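You operate a simulated robot arm through the tools that you are given. There is no shell and no other tool. Be economical: measure what you need, move in short steps, check, and stop when the job is done.

The job below is to be done with a simulated two-armed robot. You get a single attempt, and the scene is never put back.

Task
Pick up the purple gauge with one hand, pass it to the other hand and put it on the oven bench top. Set down upright: purple gauge.

It is judged by the outcome, as a careful person would: the job done as asked, and still so three seconds after it is handed in. It fails if anything else is knocked over, pushed out of place, dropped, spilled or broken.

Robot
Two 7-joint arms with two-finger parallel grippers on one trunk, on a base that drives. Base frame: it is fixed to the floor where the robot stands at the start and does not move with it; the origin is under the middle of the robot, x ahead of it, y to its left, z up. Lengths are in mm, angles in rad, forces in N, time in s.
The left shoulder is at the start at [60, 143, 952], the right one opposite. With the tool pointing down near the work surface each hand reaches from about 300 to 720 mm from the robot's upright axis, wherever it stands, measured 20 degrees to its own side. Places, roughly: oven bench top [1900, -1100, 900]. Payload 1.57 kg a hand.
Tool frame (each hand has its own): the origin (TCP) lies between the finger pads and is the grasp point; the fingertips stand 30 mm ahead of it; z points along the fingers, y is the line along which they close. Largest opening 110 mm; finger width 24, thickness 12; the body of the gripper, 48 by 112 mm, starts 78 mm behind the TCP.
Orientation is that of the tool frame in the base frame, as [roll, pitch, yaw] about the fixed x, y, z axes, in that order (R = Rz(yaw) Ry(pitch) Rx(roll)). With the fingers straight down and closing along the base's y, the tool's x points along the base's -x, its y along +y and its z along -z.

Tools
- The arms move only by the tool arm_command. It takes "left_moves", "right_moves" or both (then of equal length, played together; a hand with none holds still); each is text: rows parted by semicolons, each of 7 numbers parted by spaces: the shift along the base's x, y, z in mm, then the turn, a rotation vector about the base's x, y, z in rad, then the closure, from 0 (fully open) to 1 (shut). In form: dx dy dz ax ay az gripper; .... A call has 1 to 20 rows; each row is the pose to reach, as a shift and turn from the pose commanded when the call began. Rows are played at 5 a second. More than 50 mm and 0.15 rad between two rows, or a gripper value outside its range, and nothing of the call is played. Where a pose cannot be reached the arm comes as near as it can. A force on the tool above 40 N (or 10 N above the force at the start of the call, whichever is more), or a blocked arm, ends the call early, and 0.2 s more pass. The fingers move at their own pace (about 45 mm/s each) and stop on an object; they squeeze with about 37 N. The grip force told is the motor's: it shows also when the fingers shut on nothing. Time passes only in rows, and 0.2 s behind the last, so rows that repeat a pose let the fingers close. It gives the time, the measured TCP pose, the force on the tool (base axes), the opening and the grip force at its end, in the units of the frame above (readings bear some noise), with the torque about the TCP (base axes, N m) and any sound that the robot's microphone picked up.
- Cameras (640 x 400 px; columns grow to the right, rows downward): "scene" is now at [39.4, 41.5, 1580.6]; the picture's right is [0.49, -0.87, 0.00], its down [-0.60, -0.34, -0.72] and it looks along [0.63, 0.35, -0.69] (base axes); focal length 255 px, centre (320, 200). "left" rides on the left gripper at [70, -16, -141] in its tool frame; the picture's right is [0.23, 0.97, 0.00], its down [-0.86, 0.20, -0.48] and it looks along [-0.47, 0.11, 0.88] (tool axes); focal length 222 px, centre (320, 200). "right" rides on the right gripper at [70, 16, -141] in its tool frame; the picture's right is [-0.23, 0.97, 0.00], its down [-0.86, -0.20, -0.48] and it looks along [-0.47, -0.11, 0.88] (tool axes); focal length 222 px, centre (320, 200). There is no depth. A picture from a camera that has moved, and an enlarged one, comes with that camera's place and axes in the base frame and with its lens. The place of the scene camera against the robot may be out by one fixed shift of up to 12 mm in any direction.
- capture(camera): a new picture of that camera. No time passes.
- raise_lower(by): slides the trunk up (or, below 0, down) by that many mm; the arms and the scene camera ride with it, the base frame stays. It gives what a move gives, with no picture.
- base_move(legs): drives the robot by 1 to 6 legs, each [ahead, left, turn to the left] in mm, mm and rad, along the robot's own axes; the way and the turn of a leg run together, so that a leg with both is an arc; at most 1500 mm and 3.142 rad a leg. The arms and the cameras ride along, it lands a little off, and it stops where it bumps. It gives what a move gives.
- turn_head(pan, tilt): turns the head with the scene camera to pan (to the left, within 1.501 rad either way) and tilt (down, from -0.506 to 1.204), counted from straight ahead of the robot. It gives what a move gives.
- zoom(camera, box): a new picture of the part [left, top, right, bottom] of that camera's present view, enlarged. No time passes.
- sign_off(): hands the job in; it is judged then, once.

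Work in short steps. Places have to be worked out from the pictures, the camera data and where the tool is seen: move nearer, look again, correct. Check each grasp and each placing, and mend what went wrong. You have 120 turns and 88 pictures in all, those below and enlarged ones among them. Open the grippers and draw the arms clear of the work before you hand the job in, unless the task says otherwise; then end with one line.

The tools are called after "Call:" as name(argument=value, ...) on one line, values as JSON. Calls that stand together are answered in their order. arm_command: Moves the arms, as the interface text tells. Its arguments: {"type":"object","properties":{"left_moves":{"type":"string"},"right_moves":{"type":"string"}},"required":[]} The other tools are called the same way: raise_lower (by) slides the trunk up or down; base_move (legs) drives the base; turn_head (pan, tilt) turns the head that bears the scene camera; capture (camera) takes a picture; zoom (camera, box) takes an enlarged picture of a part of a camera's view; sign_off () hands the job in.

At the start:

```text
t: 0.0
left_eef_pos: [340.8, 311.2, 1148.5]
left_tcp_rot: [-3.141, 0.0, -3.141]
left_ft_force: [0.2, 0.0, 0.4]
left_ft_torque: [-0.01, 0.01, 0.01]
left_gripper_width: 110.3
left_finger_force: 0.0
right_eef_pos: [389.0, -26.2, 1085.1]
right_tcp_rot: [3.141, 0.0, 3.141]
right_ft_force: [0.0, -0.1, -0.1]
right_ft_torque: [0.04, -0.02, 0.01]
right_gripper_width: 110.1
right_finger_force: 0.0
trunk travel left (down, up): [-551.0, 39.0]
robot x, y, heading: [-0.9, 0.1, -0.001]
head pan, tilt: [0.51, 0.761]
```

scene: 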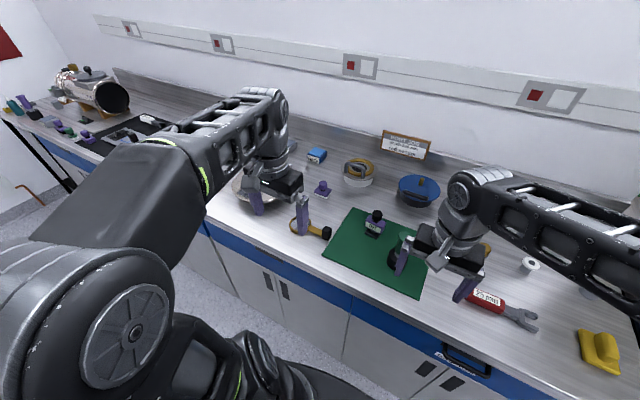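
right: 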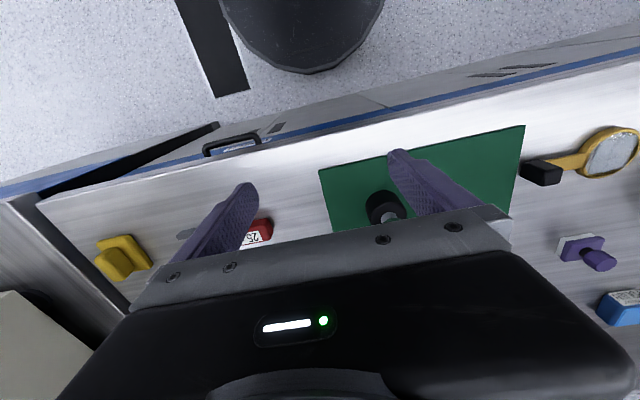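
left: 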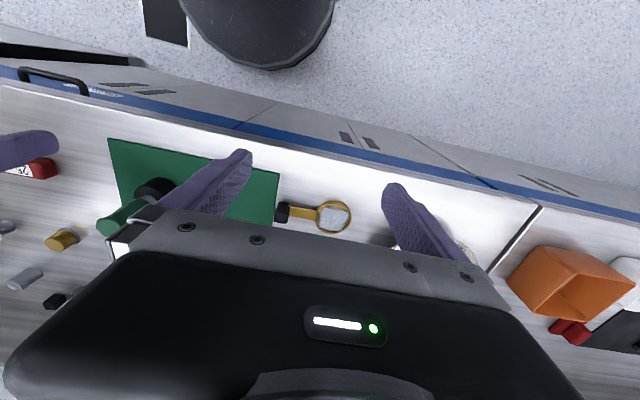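

I see two purple candidates: one near (322,188) and one on the green mat at (374,222). I zoom in to tell them apart.

Call:
zoom(camera="scene", box=[270, 130, 430, 230])

Call:
zoom(camera="scene", box=[330, 200, 490, 300])

```text
4.00 times, centred on (350, 180) of scene
camera zoom: at [39.4, 41.5, 1580.6], right [0.49, -0.87, 0.0], down [-0.6, -0.34, -0.72], along [0.63, 0.35, -0.69], focal length 1020 px, centre (200, 280)
```

zoom: 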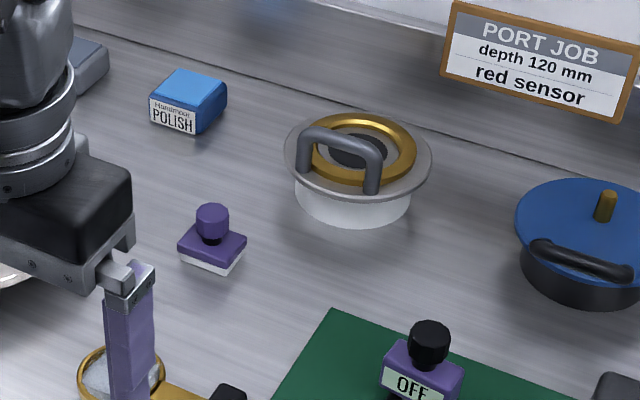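

```text
4.00 times, centred on (410, 250) of scene
camera zoom: at [39.4, 41.5, 1580.6], right [0.49, -0.87, 0.0], down [-0.6, -0.34, -0.72], along [0.63, 0.35, -0.69], focal length 1020 px, centre (-40, 0)
```

zoom: 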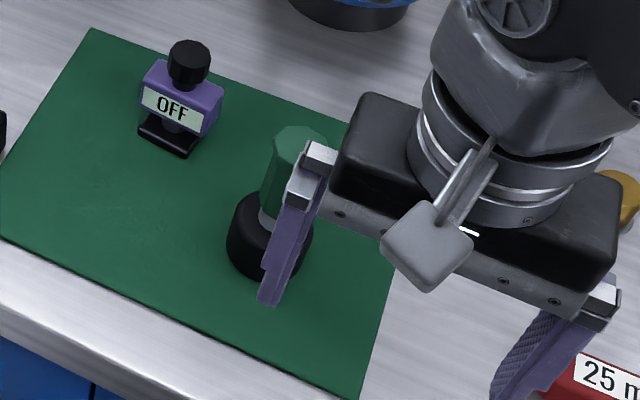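

The purple item with the "OFF" display looks like a gauge. The room has other benches too, so I look around for other purple gauges and for the oven bench.

Call:
zoom(camera="scene", box=[0, 50, 180, 163])

Call:
turn_head(pan=-0.55, tilt=0.45)

Call:
capture(camera="scene")

```text
3.54 times, centred on (90, 106) of scene
camera zoom: at [39.4, 41.5, 1580.6], right [0.49, -0.87, 0.0], down [-0.6, -0.34, -0.72], along [0.63, 0.35, -0.69], focal length 903 px, centre (1134, 531)
```

zoom: 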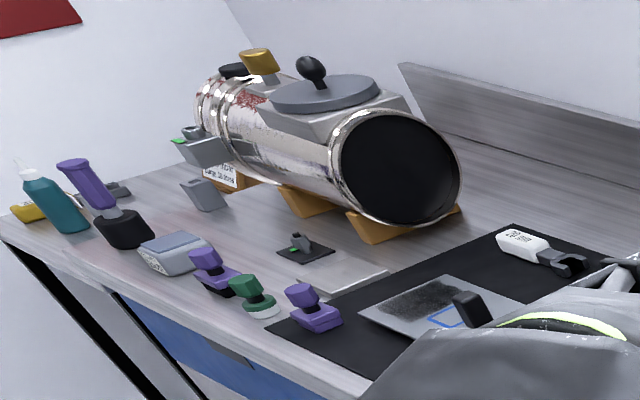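

```text
t: 1.3
left_eef_pos: [341.8, 311.5, 1148.3]
left_tcp_rot: [3.139, 0.0, -3.141]
left_ft_force: [-0.3, -0.6, 0.2]
left_ft_torque: [0.0, -0.01, -0.02]
left_gripper_width: 109.7
left_finger_force: 0.0
right_eef_pos: [388.5, -25.7, 1084.5]
right_tcp_rot: [3.141, 0.0, -3.141]
right_ft_force: [-0.1, 1.1, 1.3]
right_ft_torque: [0.03, 0.0, 0.01]
right_gripper_width: 110.0
right_finger_force: 0.0
trunk travel left (down, up): [-551.0, 39.0]
robot x, y, heading: [-4.1, -3.1, -0.002]
head pan, tilt: [-0.55, 0.45]
```

```text
81 pictures are left
camera scene: at [45.9, -46.6, 1607.8], right [-0.52, -0.85, 0.0], down [-0.37, 0.23, -0.9], along [0.77, -0.47, -0.44], focal length 255 px, centre (320, 200)
```

scene: 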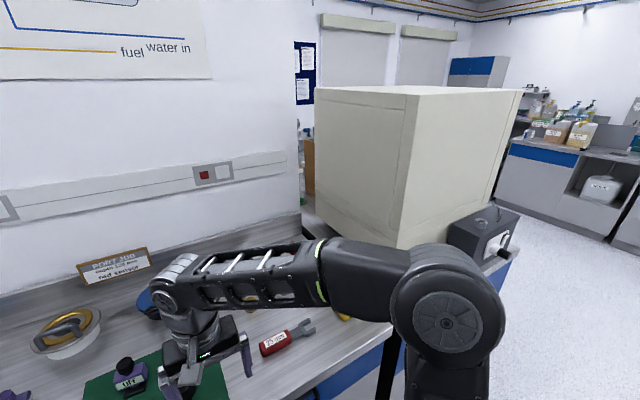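

The left bench has more purple items (a purple grip, clips and so on), and the oven (beige box) is ahead and to the right. I look at the oven bench area and further right for driving room.

Call:
zoom(camera="scene", box=[290, 60, 640, 280])

Call:
turn_head(pan=-1.3, tilt=0.5)

Call:
capture(camera="scene")

Call:
turn_head(pan=0.0, tilt=0.9)

Call:
capture(camera="scene")

```text
1.82 times, centred on (465, 170) of scene
camera zoom: at [45.9, -46.6, 1607.8], right [-0.52, -0.85, 0.0], down [-0.37, 0.23, -0.9], along [0.77, -0.47, -0.44], focal length 464 px, centre (56, 254)
```

zoom: 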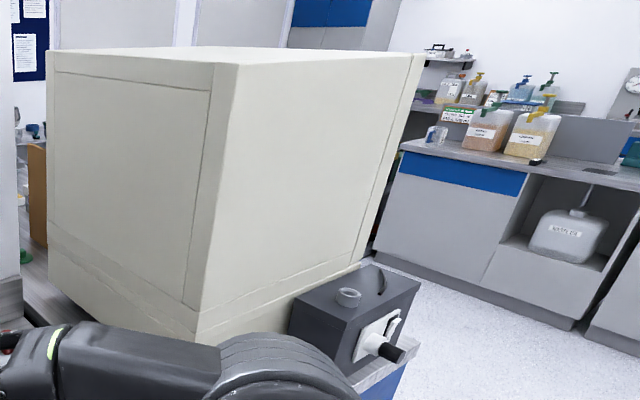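

```text
t: 2.4
left_eef_pos: [339.2, 311.1, 1150.1]
left_tcp_rot: [3.141, 0.001, -3.141]
left_ft_force: [0.1, 0.2, 0.9]
left_ft_torque: [0.0, -0.02, 0.0]
left_gripper_width: 109.9
left_finger_force: 0.0
right_eef_pos: [389.8, -25.1, 1083.9]
right_tcp_rot: [3.14, 0.0, 3.142]
right_ft_force: [-0.9, 0.0, 0.6]
right_ft_torque: [0.01, -0.03, -0.01]
right_gripper_width: 110.1
right_finger_force: 0.1
trunk travel left (down, up): [-551.0, 39.0]
robot x, y, heading: [-3.6, -0.8, -0.0]
head pan, tilt: [-1.3, 0.499]
```

```text
79 pictures are left
camera scene: at [-8.1, -86.3, 1603.4], right [-0.96, -0.27, 0.0], down [-0.13, 0.46, -0.88], along [0.24, -0.85, -0.48], focal length 255 px, centre (320, 200)
```

scene: 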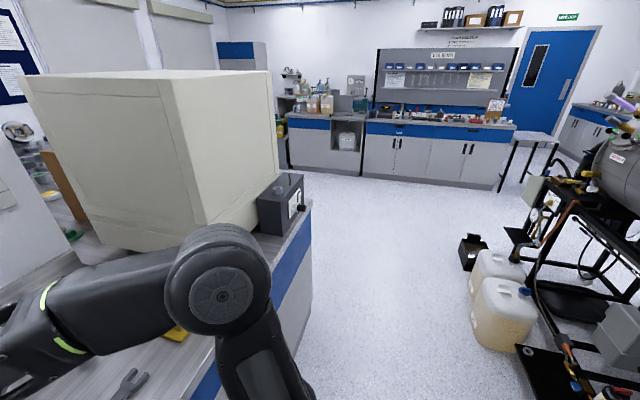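

```text
t: 3.9
left_eef_pos: [340.4, 311.8, 1148.8]
left_tcp_rot: [3.139, -0.002, 3.141]
left_ft_force: [-1.3, -0.5, 0.1]
left_ft_torque: [-0.01, -0.03, -0.01]
left_gripper_width: 110.3
left_finger_force: 0.0
right_eef_pos: [389.1, -26.6, 1085.5]
right_tcp_rot: [-3.14, 0.0, 3.141]
right_ft_force: [-0.1, -0.3, 0.3]
right_ft_torque: [-0.03, 0.01, 0.03]
right_gripper_width: 110.3
right_finger_force: 0.0
trunk travel left (down, up): [-551.0, 39.0]
robot x, y, heading: [-2.2, -0.7, -0.003]
head pan, tilt: [0.0, 0.901]
```

```text
78 pictures are left
camera scene: at [43.0, 1.3, 1569.5], right [0.0, -1.0, 0.0], down [-0.78, 0.0, -0.62], along [0.62, 0.0, -0.78], focal length 255 px, centre (320, 200)
```

scene: 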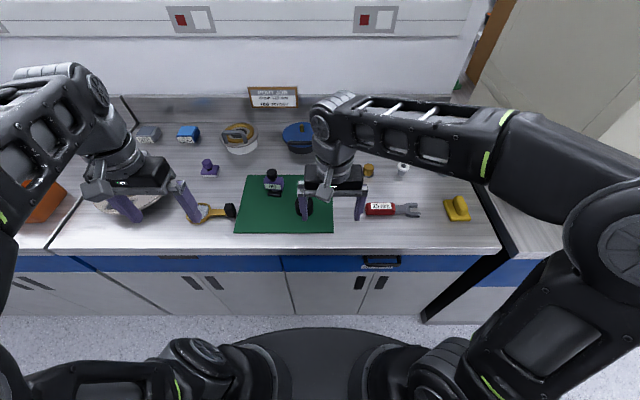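

The oven bench should lie just behind the beige box's left edge from here. I zoom in on that gap.

Call:
turn_head(pan=-0.55, tilt=0.3)

Call:
zoom(camera="scene", box=[270, 120, 350, 290])

Call:
turn_head(pan=-1.3, tilt=0.5)

Call:
zoom(camera="scene", box=[0, 90, 320, 300])

```text
t: 4.9
left_eef_pos: [339.8, 311.6, 1149.2]
left_tcp_rot: [3.138, -0.001, -3.141]
left_ft_force: [0.1, -0.1, -0.4]
left_ft_torque: [0.0, -0.01, 0.0]
left_gripper_width: 109.6
left_finger_force: 0.0
right_eef_pos: [389.4, -25.9, 1084.6]
right_tcp_rot: [-3.139, 0.0, -3.14]
right_ft_force: [0.0, 0.0, 0.6]
right_ft_torque: [-0.04, -0.01, -0.03]
right_gripper_width: 110.1
right_finger_force: 0.1
trunk travel left (down, up): [-551.0, 39.0]
robot x, y, heading: [0.2, -1.1, 0.006]
head pan, tilt: [-0.55, 0.3]
```

```text
2.35 times, centred on (310, 205) of scene
camera zoom: at [47.1, -47.4, 1621.7], right [-0.52, -0.85, 0.0], down [-0.25, 0.15, -0.95], along [0.81, -0.5, -0.3], focal length 600 px, centre (344, 188)
```

zoom: 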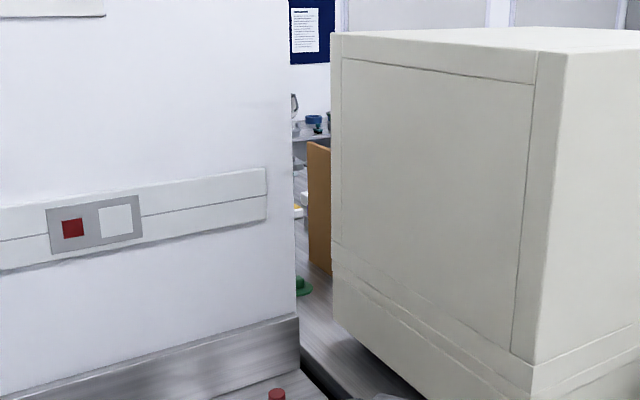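

```text
t: 6.0
left_eef_pos: [340.6, 311.3, 1149.4]
left_tcp_rot: [3.14, -0.001, -3.141]
left_ft_force: [-0.7, -0.9, -0.5]
left_ft_torque: [-0.01, 0.0, -0.02]
left_gripper_width: 109.8
left_finger_force: 0.1
right_eef_pos: [389.9, -26.8, 1084.6]
right_tcp_rot: [-3.141, -0.001, 3.141]
right_ft_force: [-0.2, 0.5, -0.1]
right_ft_torque: [-0.02, 0.0, -0.01]
right_gripper_width: 109.9
right_finger_force: 0.0
trunk travel left (down, up): [-551.0, 39.0]
robot x, y, heading: [0.0, -1.3, 0.002]
head pan, tilt: [-1.3, 0.499]
```

```text
1.90 times, centred on (160, 195) of scene
camera zoom: at [-8.1, -86.3, 1603.4], right [-0.96, -0.27, 0.0], down [-0.13, 0.46, -0.88], along [0.24, -0.85, -0.48], focal length 486 px, centre (625, 210)
```

zoom: 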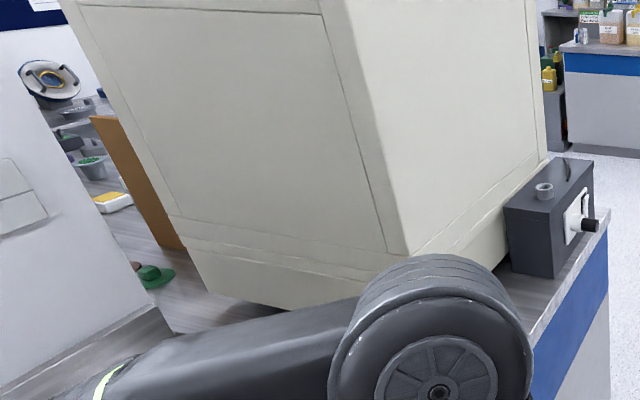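

The bench with the oven runs past the wall end, and I will scout it later by driving around. The gauge looks to be near (600,150), about 90 mm high, so I move the left hand above and behind it for a close look.

Call:
arm_command(left_moves="40 -25 0 0 0 0 0; 80 -50 0 0 0 0 0; 120 -75 0 0 0 0 0; 160 -100 0 0 0 0 0; 200 -130 0 0 0 0 0; 230 -160 0 0 0 0 0; 230 -160 0 0 0 0 0", right_moves="0 -35 0 0 0 0 0; 0 -70 0 0 0 0 0; 0 -100 0 0 0 0 0; 0 -130 0 0 0 0 0; 0 -160 0 0 0 0 0; 0 -180 0 0 0 0 0; 0 -180 0 0 0 0 0")

Call:
turn_head(pan=0.25, tilt=0.85)

Call:
capture(camera="left")

Call:
capture(camera="scene")

```text
t: 7.6
left_eef_pos: [543.0, 148.7, 1114.2]
left_tcp_rot: [3.139, 0.005, -3.14]
left_ft_force: [-0.3, 0.1, -0.7]
left_ft_torque: [0.0, 0.01, 0.02]
left_gripper_width: 110.1
left_finger_force: 0.0
left hand out of reach, approached as far as the arm can: row 4, 5, 6, 7
right_eef_pos: [390.1, -206.1, 1084.6]
right_tcp_rot: [-3.141, 0.001, -3.141]
right_ft_force: [0.3, 0.2, -0.8]
right_ft_torque: [-0.02, 0.02, 0.0]
right_gripper_width: 109.8
right_finger_force: 0.1
trunk travel left (down, up): [-551.0, 39.0]
robot x, y, heading: [0.3, -0.1, 0.003]
head pan, tilt: [-1.3, 0.499]
```

```text
t: 9.2
left_eef_pos: [542.2, 148.5, 1114.2]
left_tcp_rot: [3.141, 0.005, 3.141]
left_ft_force: [0.1, 1.0, 0.5]
left_ft_torque: [0.02, -0.03, 0.0]
left_gripper_width: 110.1
left_finger_force: 0.0
right_eef_pos: [389.2, -205.5, 1085.8]
right_tcp_rot: [3.141, -0.001, -3.141]
right_ft_force: [-0.1, -0.7, 0.1]
right_ft_torque: [-0.02, 0.02, 0.02]
right_gripper_width: 110.0
right_finger_force: 0.0
trunk travel left (down, up): [-551.0, 39.0]
robot x, y, heading: [1.4, -3.0, 0.001]
head pan, tilt: [0.25, 0.85]
```

```text
75 pictures are left
camera left: at [472.1, 133.2, 1255.4], right [-0.23, 0.97, 0.0], down [0.85, 0.2, 0.48], along [0.47, 0.11, -0.88], focal length 222 px, centre (320, 200)
```

left: 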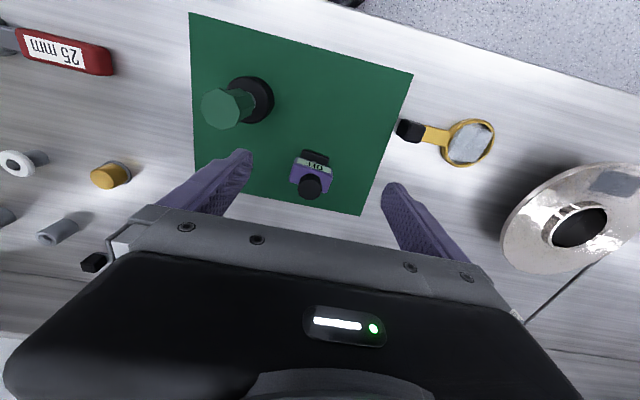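

```text
74 pictures are left
camera scene: at [43.3, 20.5, 1573.4], right [0.25, -0.97, 0.0], down [-0.73, -0.18, -0.66], along [0.64, 0.16, -0.75], focal length 255 px, centre (320, 200)
```

scene: 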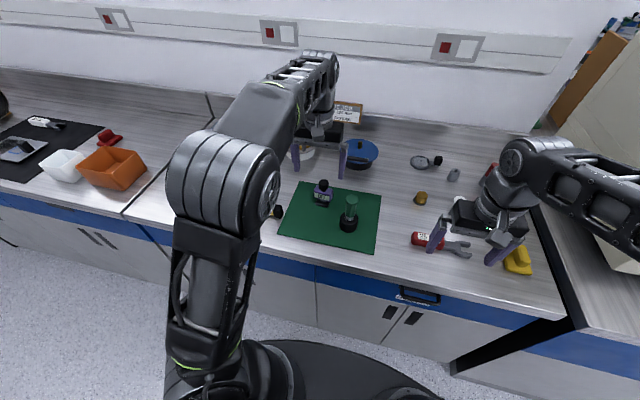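

The gauge foot is near (593,154) and its top near z≈990. I zoom in for its shape and yaw.

Call:
zoom(camera="left", box=[260, 125, 380, 225])

Call:
zoom(camera="scene", box=[282, 165, 378, 235])

```text
4.00 times, centred on (320, 175) of left
camera zoom: at [472.1, 133.2, 1255.4], right [-0.23, 0.97, 0.0], down [0.85, 0.2, 0.48], along [0.47, 0.11, -0.88], focal length 888 px, centre (320, 300)
```

zoom: 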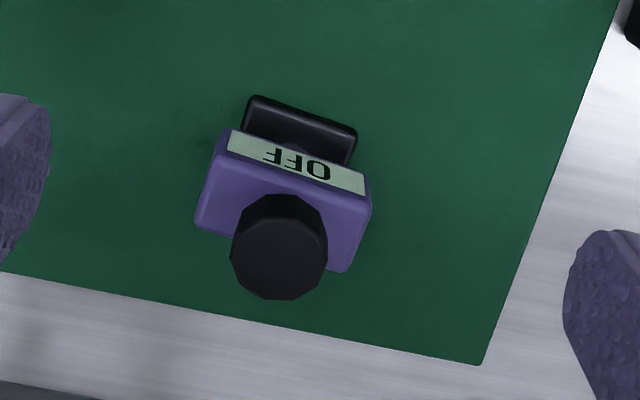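

```text
5.71 times, centred on (330, 200) of scene
camera zoom: at [43.3, 20.5, 1573.4], right [0.25, -0.97, 0.0], down [-0.73, -0.18, -0.66], along [0.64, 0.16, -0.75], focal length 1457 px, centre (263, 200)
```

zoom: 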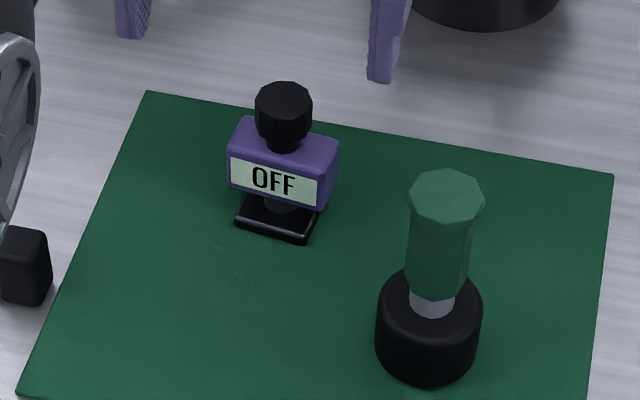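

The gauge is a purple body about 53 mm wide with a foot below and a black knob on top, yawed about -0.12 rad. I plan to pick it with the left hand on the ±y faces, pitched about 30° below horizontal. That leaves the top free for the right hand to take it vertically on the front and back faces. First I go to a pre-grasp pose.

Call:
arm_command(left_moves="-11 2 -14 -0.0076 -0.1307 -0.0132 0.3; -22 4 -28 -0.0152 -0.2615 -0.0263 0.3; -34 6 -44 -0.0228 -0.3922 -0.0395 0.3; -45 8 -58 -0.0304 -0.523 -0.0527 0.3; -57 10 -72 -0.038 -0.6537 -0.0658 0.3; -68 12 -88 -0.0456 -0.7845 -0.079 0.3; -80 14 -104 -0.0532 -0.9152 -0.0921 0.3; -91 14 -118 -0.0608 -1.046 -0.1053 0.3; -91 14 -118 -0.0608 -1.046 -0.1053 0.3")

Call:
capture(camera="left")

Call:
capture(camera="scene")

```text
t: 11.2
left_eef_pos: [522.1, 163.0, 1010.1]
left_tcp_rot: [3.14, 1.049, 3.025]
left_ft_force: [-0.3, -0.4, -0.2]
left_ft_torque: [0.02, 0.01, -0.01]
left_gripper_width: 77.1
left_finger_force: 0.1
left hand out of reach, approached as far as the arm can: row 7, 8, 9
right_eef_pos: [389.8, -206.2, 1086.0]
right_tcp_rot: [3.141, 0.001, 3.141]
right_ft_force: [-0.4, 0.0, 0.3]
right_ft_torque: [-0.03, 0.01, -0.02]
right_gripper_width: 109.9
right_finger_force: 0.0
trunk travel left (down, up): [-551.0, 39.0]
robot x, y, heading: [-1.9, -1.1, 0.003]
head pan, tilt: [0.25, 0.85]
```

```text
71 pictures are left
camera left: at [362.6, 165.7, 1020.8], right [0.0, 0.98, -0.2], down [0.04, 0.2, 0.98], along [1.0, -0.01, -0.03], focal length 222 px, centre (320, 200)
```

left: 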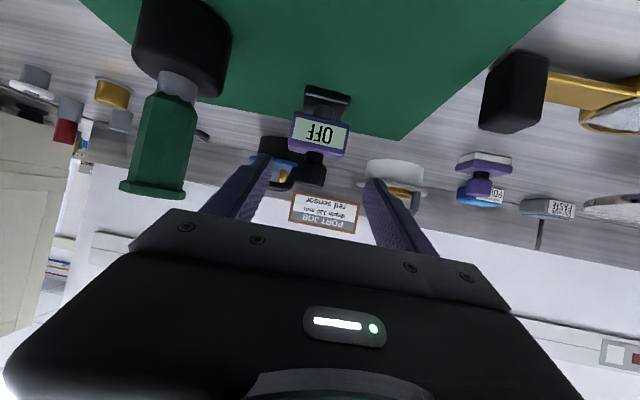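

```text
70 pictures are left
camera scene: at [42.6, 20.7, 1573.4], right [0.25, -0.97, 0.0], down [-0.73, -0.19, -0.66], along [0.64, 0.16, -0.75], focal length 255 px, centre (320, 200)
```

scene: 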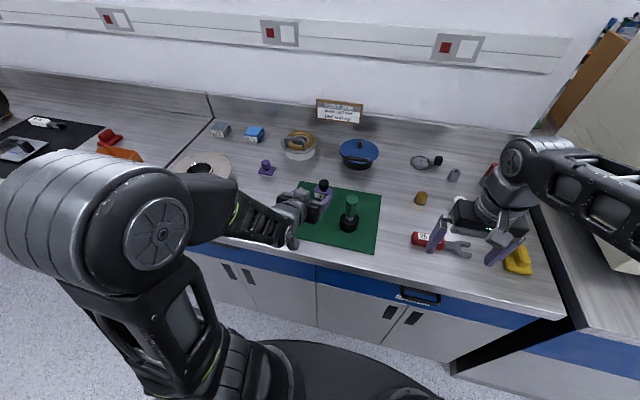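

The gauge refines to about (592,149), body z 928–968 and knob top near 998. I advance partway and check where the commanded pose really lies.

Call:
arm_command(left_moves="10 -4 -14 0 0 0 0.3; 20 -7 -27 0 0 0 0.3; 20 -7 -27 0 0 0 0.3")

```text
t: 12.0
left_eef_pos: [541.2, 157.1, 980.9]
left_tcp_rot: [3.139, 1.048, 3.023]
left_ft_force: [-0.3, -0.6, 0.0]
left_ft_torque: [0.01, 0.0, -0.02]
left_gripper_width: 77.1
left_finger_force: 0.0
right_eef_pos: [389.9, -207.0, 1085.3]
right_tcp_rot: [3.14, 0.0, -3.141]
right_ft_force: [0.2, 0.8, 0.3]
right_ft_torque: [0.0, 0.02, -0.01]
right_gripper_width: 110.2
right_finger_force: 0.1
trunk travel left (down, up): [-551.0, 39.0]
robot x, y, heading: [0.0, 2.4, 0.001]
head pan, tilt: [0.25, 0.85]
```

Commands track the measured pose. I go the remaining way and then check before closing.

Call:
arm_command(left_moves="15 -2 -11 0 0 0 0.3; 30 -4 -22 0 0 0 0.3; 50 -7 -33 0 0 0 0.3; 50 -7 -33 0 0 0 0.3")

Call:
capture(camera="left")

Call:
zoom(camera="scene", box=[270, 150, 398, 240])

```text
t: 13.0
left_eef_pos: [589.5, 150.7, 951.6]
left_tcp_rot: [3.141, 1.046, 3.027]
left_ft_force: [0.0, 0.0, 0.2]
left_ft_torque: [-0.01, 0.03, 0.03]
left_gripper_width: 76.9
left_finger_force: 0.0
right_eef_pos: [389.9, -205.7, 1085.0]
right_tcp_rot: [3.14, 0.0, 3.14]
right_ft_force: [-0.4, 0.4, 0.6]
right_ft_torque: [0.01, 0.01, -0.01]
right_gripper_width: 109.8
right_finger_force: 0.0
trunk travel left (down, up): [-551.0, 39.0]
robot x, y, heading: [-2.2, -1.1, -0.0]
head pan, tilt: [0.25, 0.85]
```

```text
69 pictures are left
camera left: at [430.9, 153.5, 962.0], right [0.0, 0.98, -0.2], down [0.04, 0.2, 0.98], along [1.0, -0.01, -0.04], focal length 222 px, centre (320, 200)
```

left: 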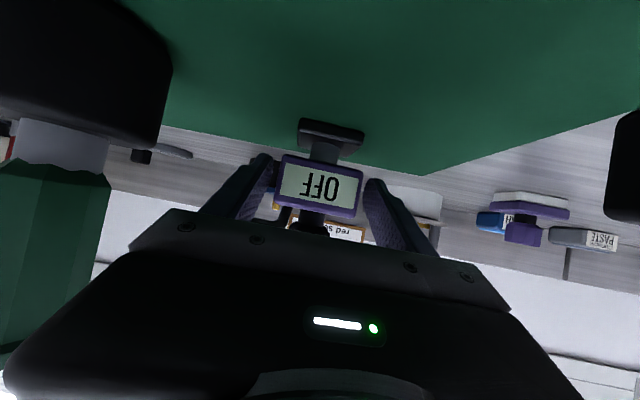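

```text
4.44 times, centred on (334, 195) of scene
camera zoom: at [42.9, 20.8, 1573.4], right [0.25, -0.97, 0.0], down [-0.73, -0.19, -0.66], along [0.64, 0.16, -0.75], focal length 1134 px, centre (258, 222)
```

zoom: 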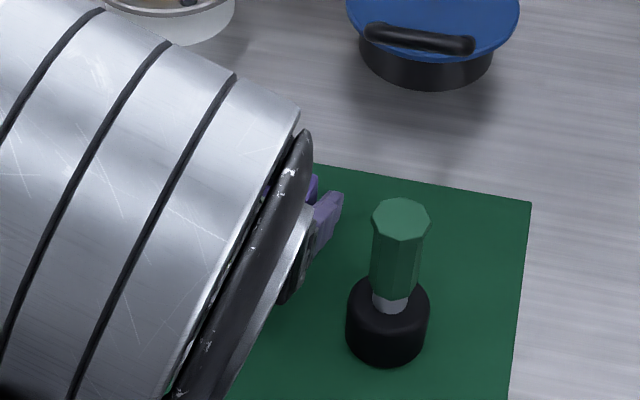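

The body sits centred between the fingers and the TCP is about 4 mm above mid-body. I lower 3 mm and close.

Call:
arm_command(left_moves="1 0 -3 0 0 0 0.3; 1 0 -3 0 0 0 0.45; 1 0 -3 0 0 0 0.6; 1 0 -3 0 0 0 0.8; 1 0 -3 0 0 0 1; 1 0 -3 0 0 0 1; 1 0 -3 0 0 0 1")

Call:
capture(camera="left")

```text
t: 14.6
left_eef_pos: [592.2, 149.6, 948.2]
left_tcp_rot: [3.14, 1.048, 3.023]
left_ft_force: [0.2, -0.9, 0.2]
left_ft_torque: [-0.07, 0.01, 0.01]
left_gripper_width: 59.6
left_finger_force: 36.9
right_eef_pos: [389.8, -205.3, 1083.3]
right_tcp_rot: [3.14, 0.0, -3.141]
right_ft_force: [-0.9, -0.9, 0.1]
right_ft_torque: [0.01, -0.01, 0.03]
right_gripper_width: 110.1
right_finger_force: 0.0
trunk travel left (down, up): [-551.0, 39.0]
robot x, y, heading: [0.8, -1.9, 0.003]
head pan, tilt: [0.25, 0.85]
```

```text
67 pictures are left
camera left: at [432.7, 152.4, 958.7], right [0.0, 0.98, -0.2], down [0.04, 0.2, 0.98], along [1.0, -0.01, -0.04], focal length 222 px, centre (320, 200)
```

left: 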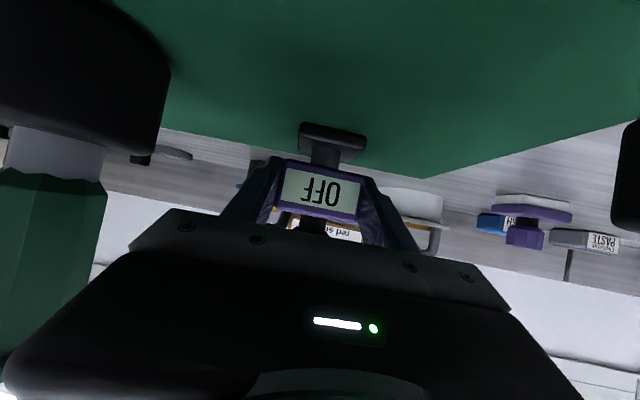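

Grip is firm (59.6 mm, 37 N). I lift straight up.

Call:
arm_command(left_moves="0 0 15 0 0 0 1; 0 0 40 0 0 0 1; 0 0 70 0 0 0 1; 0 0 100 0 0 0 1; 0 0 120 0 0 0 1; 0 0 120 0 0 0 1")

Call:
capture(camera="left")

Call:
capture(camera="scene")

```text
t: 16.0
left_eef_pos: [590.1, 149.8, 1068.9]
left_tcp_rot: [3.14, 1.045, 3.025]
left_ft_force: [-0.4, 0.4, -2.5]
left_ft_torque: [0.0, 0.04, -0.04]
left_gripper_width: 59.6
left_finger_force: 37.0
right_eef_pos: [390.0, -205.4, 1084.8]
right_tcp_rot: [-3.141, 0.0, 3.141]
right_ft_force: [0.1, -0.6, 0.3]
right_ft_torque: [0.01, 0.0, 0.01]
right_gripper_width: 109.8
right_finger_force: 0.1
trunk travel left (down, up): [-551.0, 39.0]
robot x, y, heading: [-1.4, -3.3, -0.004]
head pan, tilt: [0.25, 0.85]
```

```text
66 pictures are left
camera left: at [431.4, 152.0, 1079.3], right [0.0, 0.98, -0.2], down [0.04, 0.2, 0.98], along [1.0, -0.01, -0.04], focal length 222 px, centre (320, 200)
```

left: 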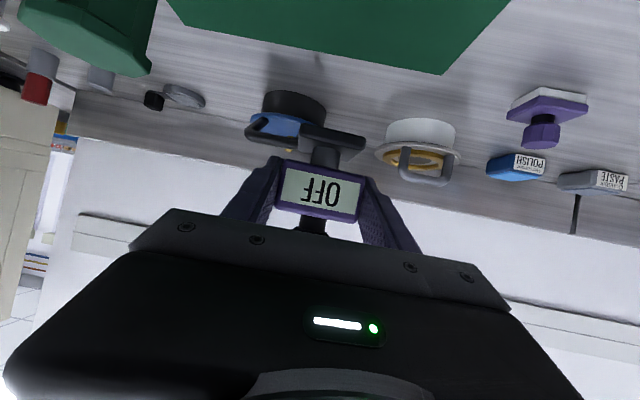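

```text
65 pictures are left
camera scene: at [43.6, 20.5, 1573.4], right [0.25, -0.97, 0.0], down [-0.73, -0.19, -0.66], along [0.64, 0.16, -0.75], focal length 255 px, centre (320, 200)
```

scene: 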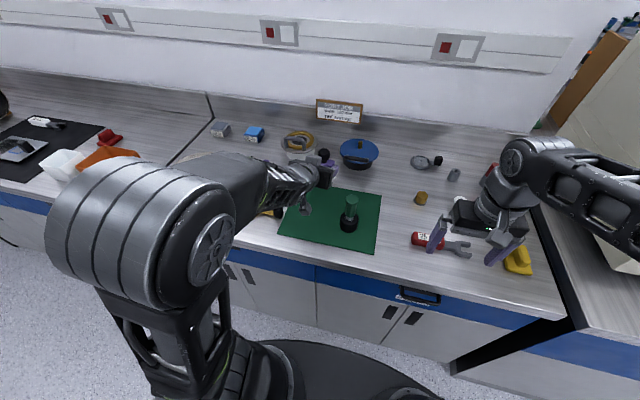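

Gauge is lifted cleanly. Before backing away from the bench I look right-behind and left-behind for obstacles.

Call:
turn_head(pan=-1.5, tilt=0.6)

Call:
capture(camera="scene")

Call:
turn_head(pan=1.5, tilt=0.6)

Call:
capture(camera="scene")

```text
t: 17.8
left_eef_pos: [589.6, 148.5, 1067.2]
left_tcp_rot: [3.139, 1.048, 3.024]
left_ft_force: [1.0, 0.1, -2.7]
left_ft_torque: [0.0, 0.03, -0.01]
left_gripper_width: 59.7
left_finger_force: 36.7
right_eef_pos: [390.7, -205.4, 1083.9]
right_tcp_rot: [-3.141, -0.001, -3.14]
right_ft_force: [-0.5, 0.6, 0.0]
right_ft_torque: [-0.01, -0.01, 0.0]
right_gripper_width: 110.0
right_finger_force: 0.1
trunk travel left (down, up): [-551.0, 39.0]
robot x, y, heading: [1.1, -0.8, -0.004]
head pan, tilt: [-1.499, 0.6]
```

```text
64 pictures are left
camera scene: at [-25.9, -86.8, 1594.3], right [-1.0, -0.07, 0.0], down [-0.04, 0.56, -0.83], along [0.06, -0.82, -0.56], focal length 255 px, centre (320, 200)
```

scene: 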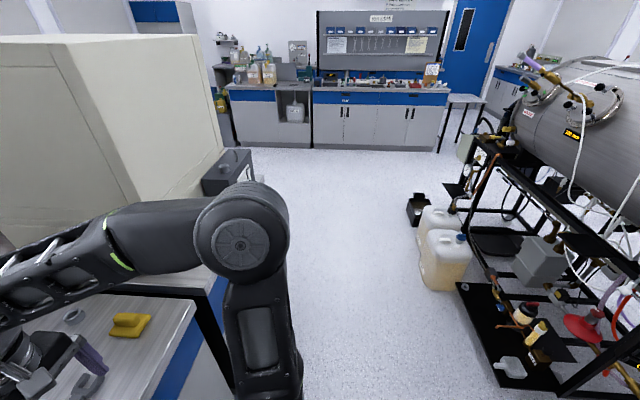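

```text
t: 20.4
left_eef_pos: [590.9, 150.1, 1068.6]
left_tcp_rot: [3.14, 1.047, 3.024]
left_ft_force: [-0.7, 0.8, -2.4]
left_ft_torque: [0.0, 0.04, -0.05]
left_gripper_width: 59.7
left_finger_force: 37.0
right_eef_pos: [390.4, -206.6, 1085.0]
right_tcp_rot: [-3.141, 0.0, -3.14]
right_ft_force: [0.7, 0.0, -0.2]
right_ft_torque: [0.01, -0.02, -0.03]
right_gripper_width: 110.0
right_finger_force: 0.1
trunk travel left (down, up): [-551.0, 39.0]
robot x, y, heading: [3.4, -0.5, -0.003]
head pan, tilt: [1.499, 0.6]
```

```text
63 pictures are left
camera scene: at [-25.9, 89.5, 1594.3], right [1.0, -0.07, 0.0], down [-0.04, -0.56, -0.83], along [0.06, 0.82, -0.56], focal length 255 px, centre (320, 200)
```

scene: 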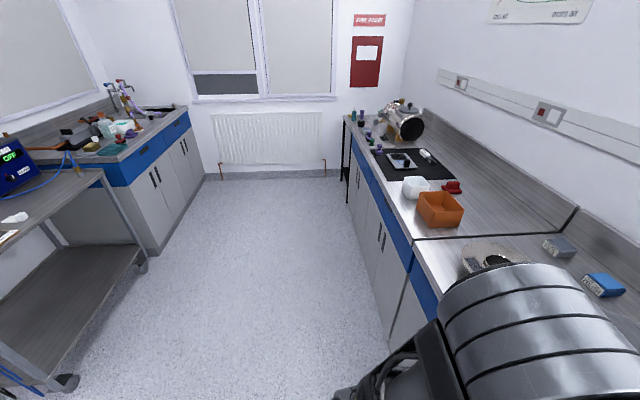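

The aisle is clear back to about x=-900. I back up 300 mm and turn the head forward for the handover over open floor.

Call:
base_move(legs=[[-300, 0, 0]])

Call:
turn_head(pan=0.1, tilt=0.85)

Call:
capture(camera="scene")

```text
t: 22.4
left_eef_pos: [292.9, 148.3, 1069.7]
left_tcp_rot: [3.14, 1.047, 3.024]
left_ft_force: [-0.2, -0.3, -1.6]
left_ft_torque: [-0.01, 0.04, 0.02]
left_gripper_width: 59.6
left_finger_force: 36.7
right_eef_pos: [91.4, -205.4, 1085.0]
right_tcp_rot: [-3.141, 0.0, 3.14]
right_ft_force: [0.0, -0.6, -0.1]
right_ft_torque: [0.01, 0.0, 0.0]
right_gripper_width: 110.2
right_finger_force: 0.0
trunk travel left (down, up): [-551.0, 39.0]
robot x, y, heading: [-299.5, -0.3, -0.002]
head pan, tilt: [1.499, 0.6]
```

```text
t: 23.9
left_eef_pos: [293.4, 149.5, 1067.5]
left_tcp_rot: [3.139, 1.048, 3.024]
left_ft_force: [-0.2, -0.1, -3.0]
left_ft_torque: [-0.03, -0.01, -0.02]
left_gripper_width: 59.8
left_finger_force: 36.9
right_eef_pos: [93.3, -206.1, 1085.5]
right_tcp_rot: [-3.141, 0.001, 3.141]
right_ft_force: [0.5, 0.6, 0.1]
right_ft_torque: [-0.01, -0.03, 0.0]
right_gripper_width: 109.8
right_finger_force: 0.1
trunk travel left (down, up): [-551.0, 39.0]
robot x, y, heading: [-302.8, -0.5, -0.002]
head pan, tilt: [0.099, 0.85]
```

```text
62 pictures are left
camera scene: at [-251.6, 9.3, 1573.4], right [0.1, -1.0, 0.0], down [-0.75, -0.07, -0.66], along [0.66, 0.07, -0.75], focal length 255 px, centre (320, 200)
```

scene: 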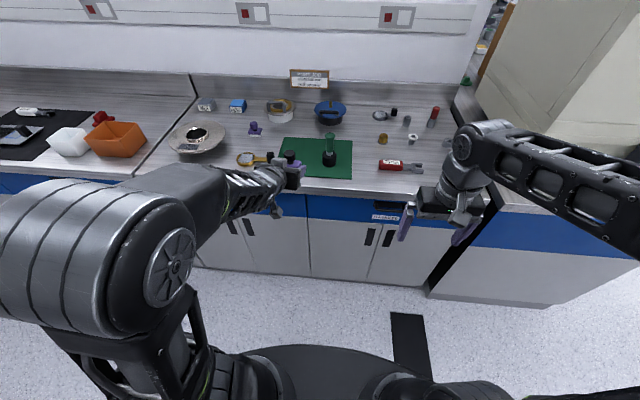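

Gauge is still held firmly. I bring the gauge toward the centre and lower it, while the right hand turns 90° in yaw and stays off to the side.

Call:
arm_command(left_moves="-4 -13 -11 0 0 0 1; -8 -26 -22 0 0 0 1; -12 -39 -33 0 0 0 1; -16 -52 -44 0 0 0 1; -20 -65 -55 0 0 0 1; -24 -78 -66 0 0 0 1; -28 -91 -77 0 0 0 1; -32 -104 -88 0 0 0 1; -36 -117 -99 0 0 0 1; -38 -129 -108 0 0 0 1; -38 -129 -108 0 0 0 1", right_moves="10 0 0 0 0 0.1455 0; 20 0 0 0 0 0.291 0; 30 0 0 0 0 0.4365 0; 40 0 0 0 0 0.582 0; 50 0 0 0 0 0.7275 0; 60 0 0 0 0 0.873 0; 70 0 0 0 0 1.0185 0; 80 0 0 0 0 1.164 0; 90 0 0 0 0 1.3095 0; 100 0 0 0 0 1.455 0; 100 0 0 0 0 1.455 0")

Call:
capture(camera="scene")

Call:
capture(camera="right")

```text
t: 26.3
left_eef_pos: [255.0, 18.7, 959.4]
left_tcp_rot: [3.141, 1.048, 3.022]
left_ft_force: [-0.7, -0.5, -1.9]
left_ft_torque: [0.0, 0.02, 0.0]
left_gripper_width: 59.6
left_finger_force: 36.4
right_eef_pos: [192.9, -206.2, 1084.6]
right_tcp_rot: [-3.14, 0.001, -1.687]
right_ft_force: [0.0, -0.8, -0.7]
right_ft_torque: [0.04, 0.02, 0.03]
right_gripper_width: 110.0
right_finger_force: 0.1
trunk travel left (down, up): [-551.0, 39.0]
robot x, y, heading: [-297.9, -1.1, -0.007]
head pan, tilt: [0.099, 0.85]
```

```text
61 pictures are left
camera scene: at [-251.7, 9.4, 1573.4], right [0.1, -1.0, 0.0], down [-0.75, -0.07, -0.66], along [0.66, 0.06, -0.75], focal length 255 px, centre (320, 200)
```

scene: 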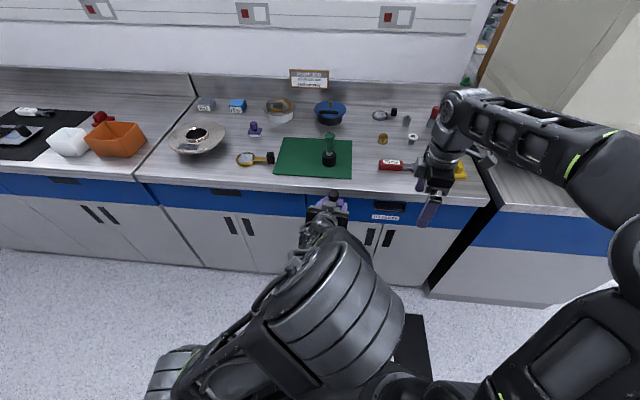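

```text
60 pictures are left
camera right: at [167.8, -271.9, 1226.1], right [-0.94, 0.34, 0.0], down [0.3, 0.83, 0.48], along [0.16, 0.45, -0.88], focal length 222 px, centre (320, 200)
```

right: 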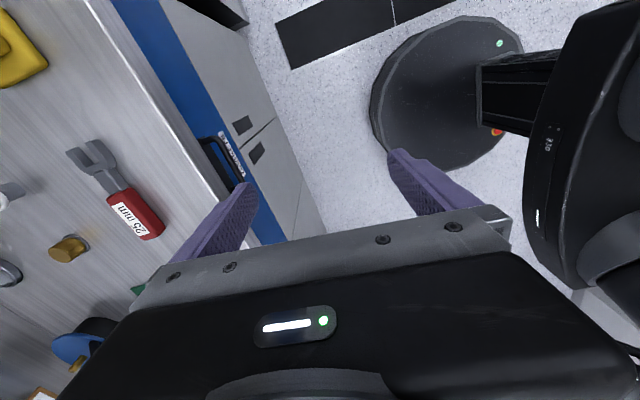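

The right hand turned well. I bring it above the gauge in two stages, with fingertips still above the knob.

Call:
arm_command(right_moves="10 35 0 0 0 0 0; 20 70 0 0 0 0 0; 30 105 0 0 0 0 0; 40 140 0 0 0 0 0; 40 140 0 0 0 0 0")

Call:
capture(camera="right")

Call:
capture(camera="scene")

```text
t: 27.5
left_eef_pos: [254.3, 17.3, 959.1]
left_tcp_rot: [3.14, 1.047, 3.024]
left_ft_force: [-0.2, -0.3, -2.4]
left_ft_torque: [0.0, 0.01, -0.01]
left_gripper_width: 59.6
left_finger_force: 36.9
right_eef_pos: [229.0, -65.5, 1085.0]
right_tcp_rot: [3.14, 0.0, -1.689]
right_ft_force: [-0.4, 0.2, 0.3]
right_ft_torque: [0.0, -0.01, 0.01]
right_gripper_width: 110.1
right_finger_force: 0.1
trunk travel left (down, up): [-551.0, 39.0]
robot x, y, heading: [-300.4, 1.5, -0.0]
head pan, tilt: [0.099, 0.85]
```

```text
59 pictures are left
camera right: at [204.2, -132.6, 1226.6], right [-0.94, 0.34, 0.0], down [0.3, 0.83, 0.48], along [0.16, 0.45, -0.88], focal length 222 px, centre (320, 200)
```

right: 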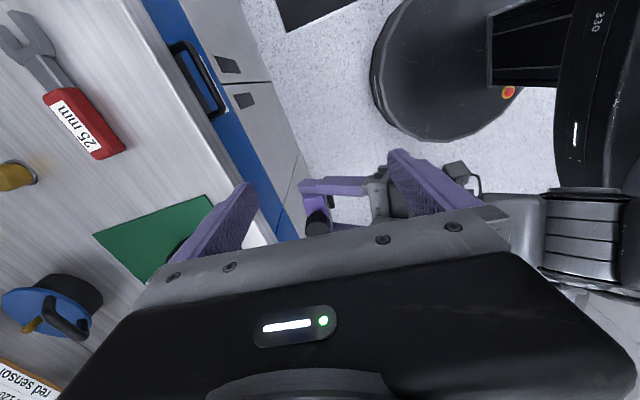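

```text
58 pictures are left
camera scene: at [-251.8, 8.8, 1573.4], right [0.1, -1.0, 0.0], down [-0.75, -0.07, -0.66], along [0.66, 0.06, -0.75], focal length 255 px, centre (320, 200)
```

scene: 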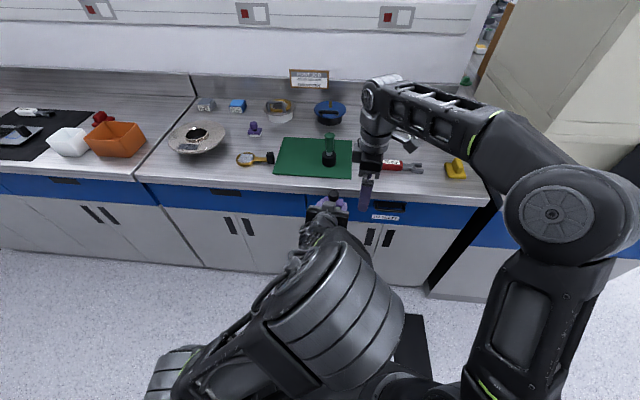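

The right arm fits over without touching the left. I continue to directly above the gauge.

Call:
arm_command(right_moves="8 28 0 0 0 0 0; 16 56 0 0 0 0 0; 26 83 0 0 0 0 0; 26 83 0 0 0 0 0")

Call:
capture(camera="right")

Call:
capture(camera="left")

```text
t: 28.5
left_eef_pos: [255.9, 18.3, 959.1]
left_tcp_rot: [-3.142, 1.046, 3.024]
left_ft_force: [-0.1, 0.1, -2.1]
left_ft_torque: [0.03, -0.02, 0.01]
left_gripper_width: 59.7
left_finger_force: 36.9
right_eef_pos: [250.4, 1.0, 1084.7]
right_tcp_rot: [-3.14, 0.001, -1.689]
right_ft_force: [-0.9, 0.3, -0.9]
right_ft_torque: [0.01, 0.01, 0.02]
right_gripper_width: 110.1
right_finger_force: 0.0
right hand out of reach, approached as far as the arm can: row 3, 4
trunk travel left (down, up): [-551.0, 39.0]
robot x, y, heading: [-300.9, -3.3, -0.0]
head pan, tilt: [0.099, 0.85]
```

```text
57 pictures are left
camera right: at [225.2, -66.3, 1226.0], right [-0.94, 0.34, 0.0], down [0.3, 0.83, 0.48], along [0.16, 0.45, -0.88], focal length 222 px, centre (320, 200)
```

right: 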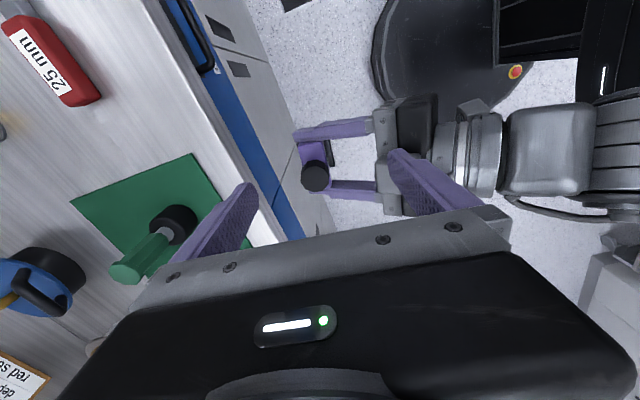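

```text
56 pictures are left
camera left: at [96.0, 22.2, 970.4], right [0.0, 0.98, -0.2], down [0.04, 0.2, 0.98], along [1.0, -0.01, -0.04], focal length 222 px, centre (320, 200)
```

left: 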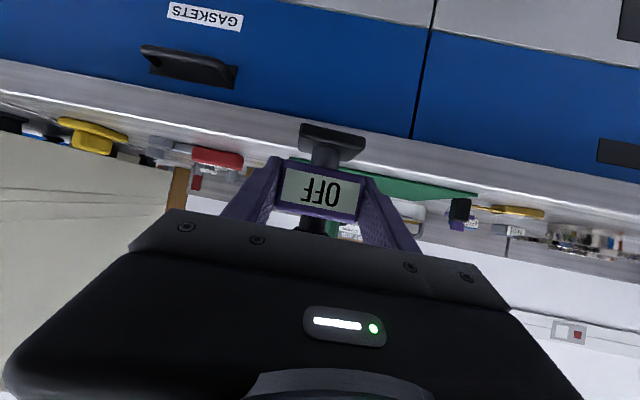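

The right hand is at its reach limit at this height. I zoom to measure the gauge under the right camera before lowering.

Call:
zoom(camera="right", box=[260, 100, 420, 220])

```text
3.33 times, centred on (340, 160) of right
camera zoom: at [225.2, -66.3, 1226.0], right [-0.94, 0.34, 0.0], down [0.3, 0.83, 0.48], along [0.16, 0.45, -0.88], focal length 740 px, centre (253, 333)
```

zoom: 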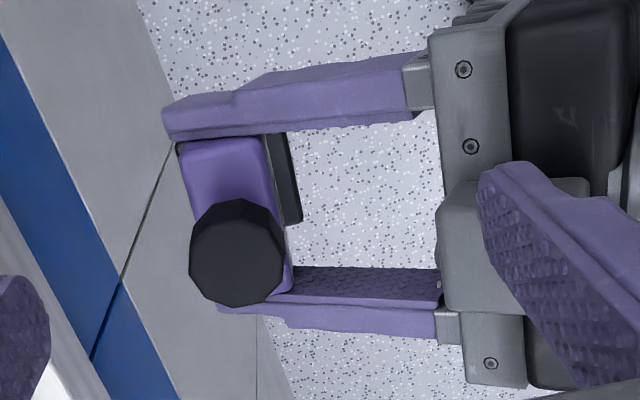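

The gauge centre is about 3–4 mm ahead of the left TCP and 28 mm deep. I narrow the right opening to 60 mm so the front finger clears the left palm. I shift the left hand 15 mm to the right and move the right hand above it.

Call:
arm_command(left_moves="0 -8 0 0 0 0 1; 0 -15 0 0 0 0 1; 0 -15 0 0 0 0 1; 0 -15 0 0 0 0 1", right_moves="2 0 -8 0 0 0 0.45; 4 1 -16 0 0 0 0.45; 8 1 -25 0 0 0 0.45; 8 1 -25 0 0 0 0.45")

Call:
zoom(camera="right", box=[220, 80, 460, 230])

Call:
zoom(camera="scene", box=[270, 60, 430, 260])

```text
t: 29.5
left_eef_pos: [254.6, 2.8, 960.3]
left_tcp_rot: [3.14, 1.047, 3.023]
left_ft_force: [-0.4, 0.4, -1.4]
left_ft_torque: [-0.03, 0.03, 0.02]
left_gripper_width: 59.7
left_finger_force: 37.2
right_eef_pos: [258.1, 0.8, 1060.6]
right_tcp_rot: [3.141, 0.0, -1.688]
right_ft_force: [-0.1, -0.7, -0.3]
right_ft_torque: [0.01, 0.02, 0.01]
right_gripper_width: 60.6
right_finger_force: 0.0
trunk travel left (down, up): [-551.0, 39.0]
robot x, y, heading: [-294.6, 2.0, 0.004]
head pan, tilt: [0.099, 0.85]
```

```text
2.67 times, centred on (340, 155) of right
camera zoom: at [233.2, -66.1, 1201.4], right [-0.94, 0.34, 0.0], down [0.3, 0.83, 0.48], along [0.16, 0.45, -0.88], focal length 592 px, centre (267, 320)
```

zoom: 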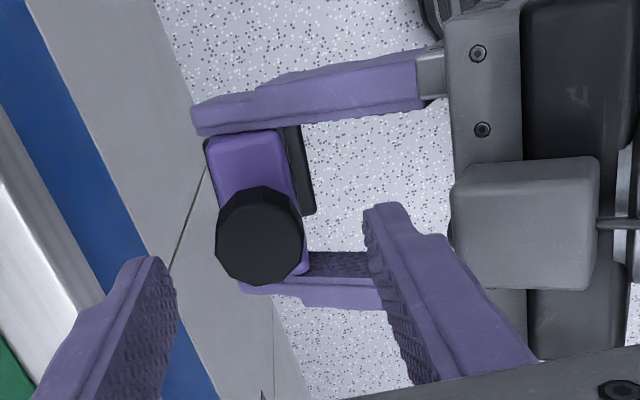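

```text
2.00 times, centred on (350, 160) of scene
camera zoom: at [-251.8, 9.2, 1573.4], right [0.1, -1.0, 0.0], down [-0.75, -0.07, -0.66], along [0.66, 0.06, -0.75], focal length 510 px, centre (260, 280)
```

zoom: 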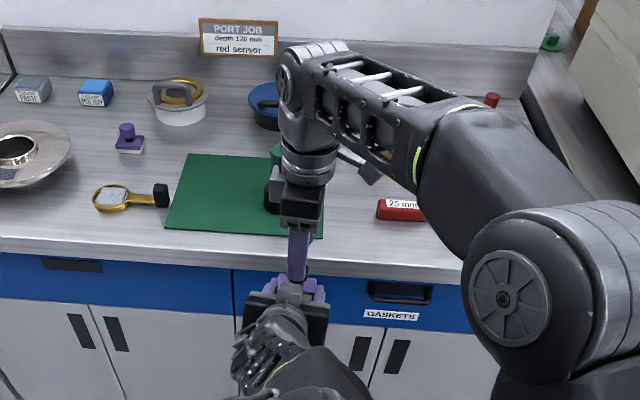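

Alignment looks right (knob at about (260,0)). A grey block shows on the left hand near the right palm's path, so I zoom in from the head to judge its height before descending.

Call:
zoom(camera="scene", box=[290, 150, 370, 250])

Call:
capture(camera="right")

```text
4.00 times, centred on (330, 200) of scene
camera zoom: at [-251.8, 9.2, 1573.4], right [0.1, -1.0, 0.0], down [-0.75, -0.07, -0.66], along [0.66, 0.06, -0.75], focal length 1020 px, centre (280, 200)
```

zoom: 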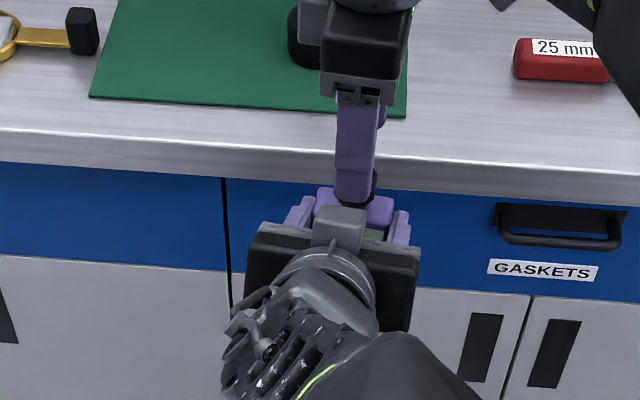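

```text
51 pictures are left
camera right: at [233.2, -66.1, 1201.4], right [-0.94, 0.34, 0.0], down [0.3, 0.83, 0.48], along [0.16, 0.45, -0.88], focal length 222 px, centre (320, 200)
```

right: 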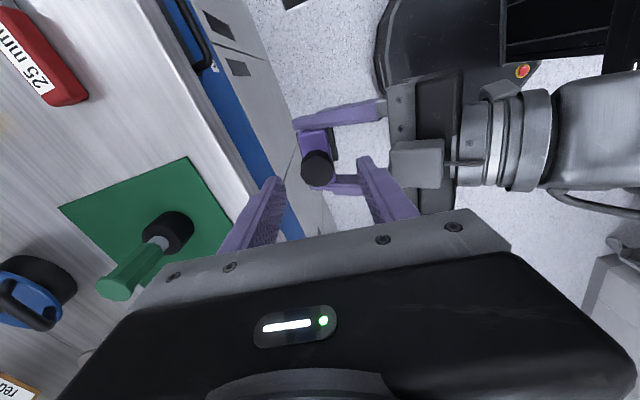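

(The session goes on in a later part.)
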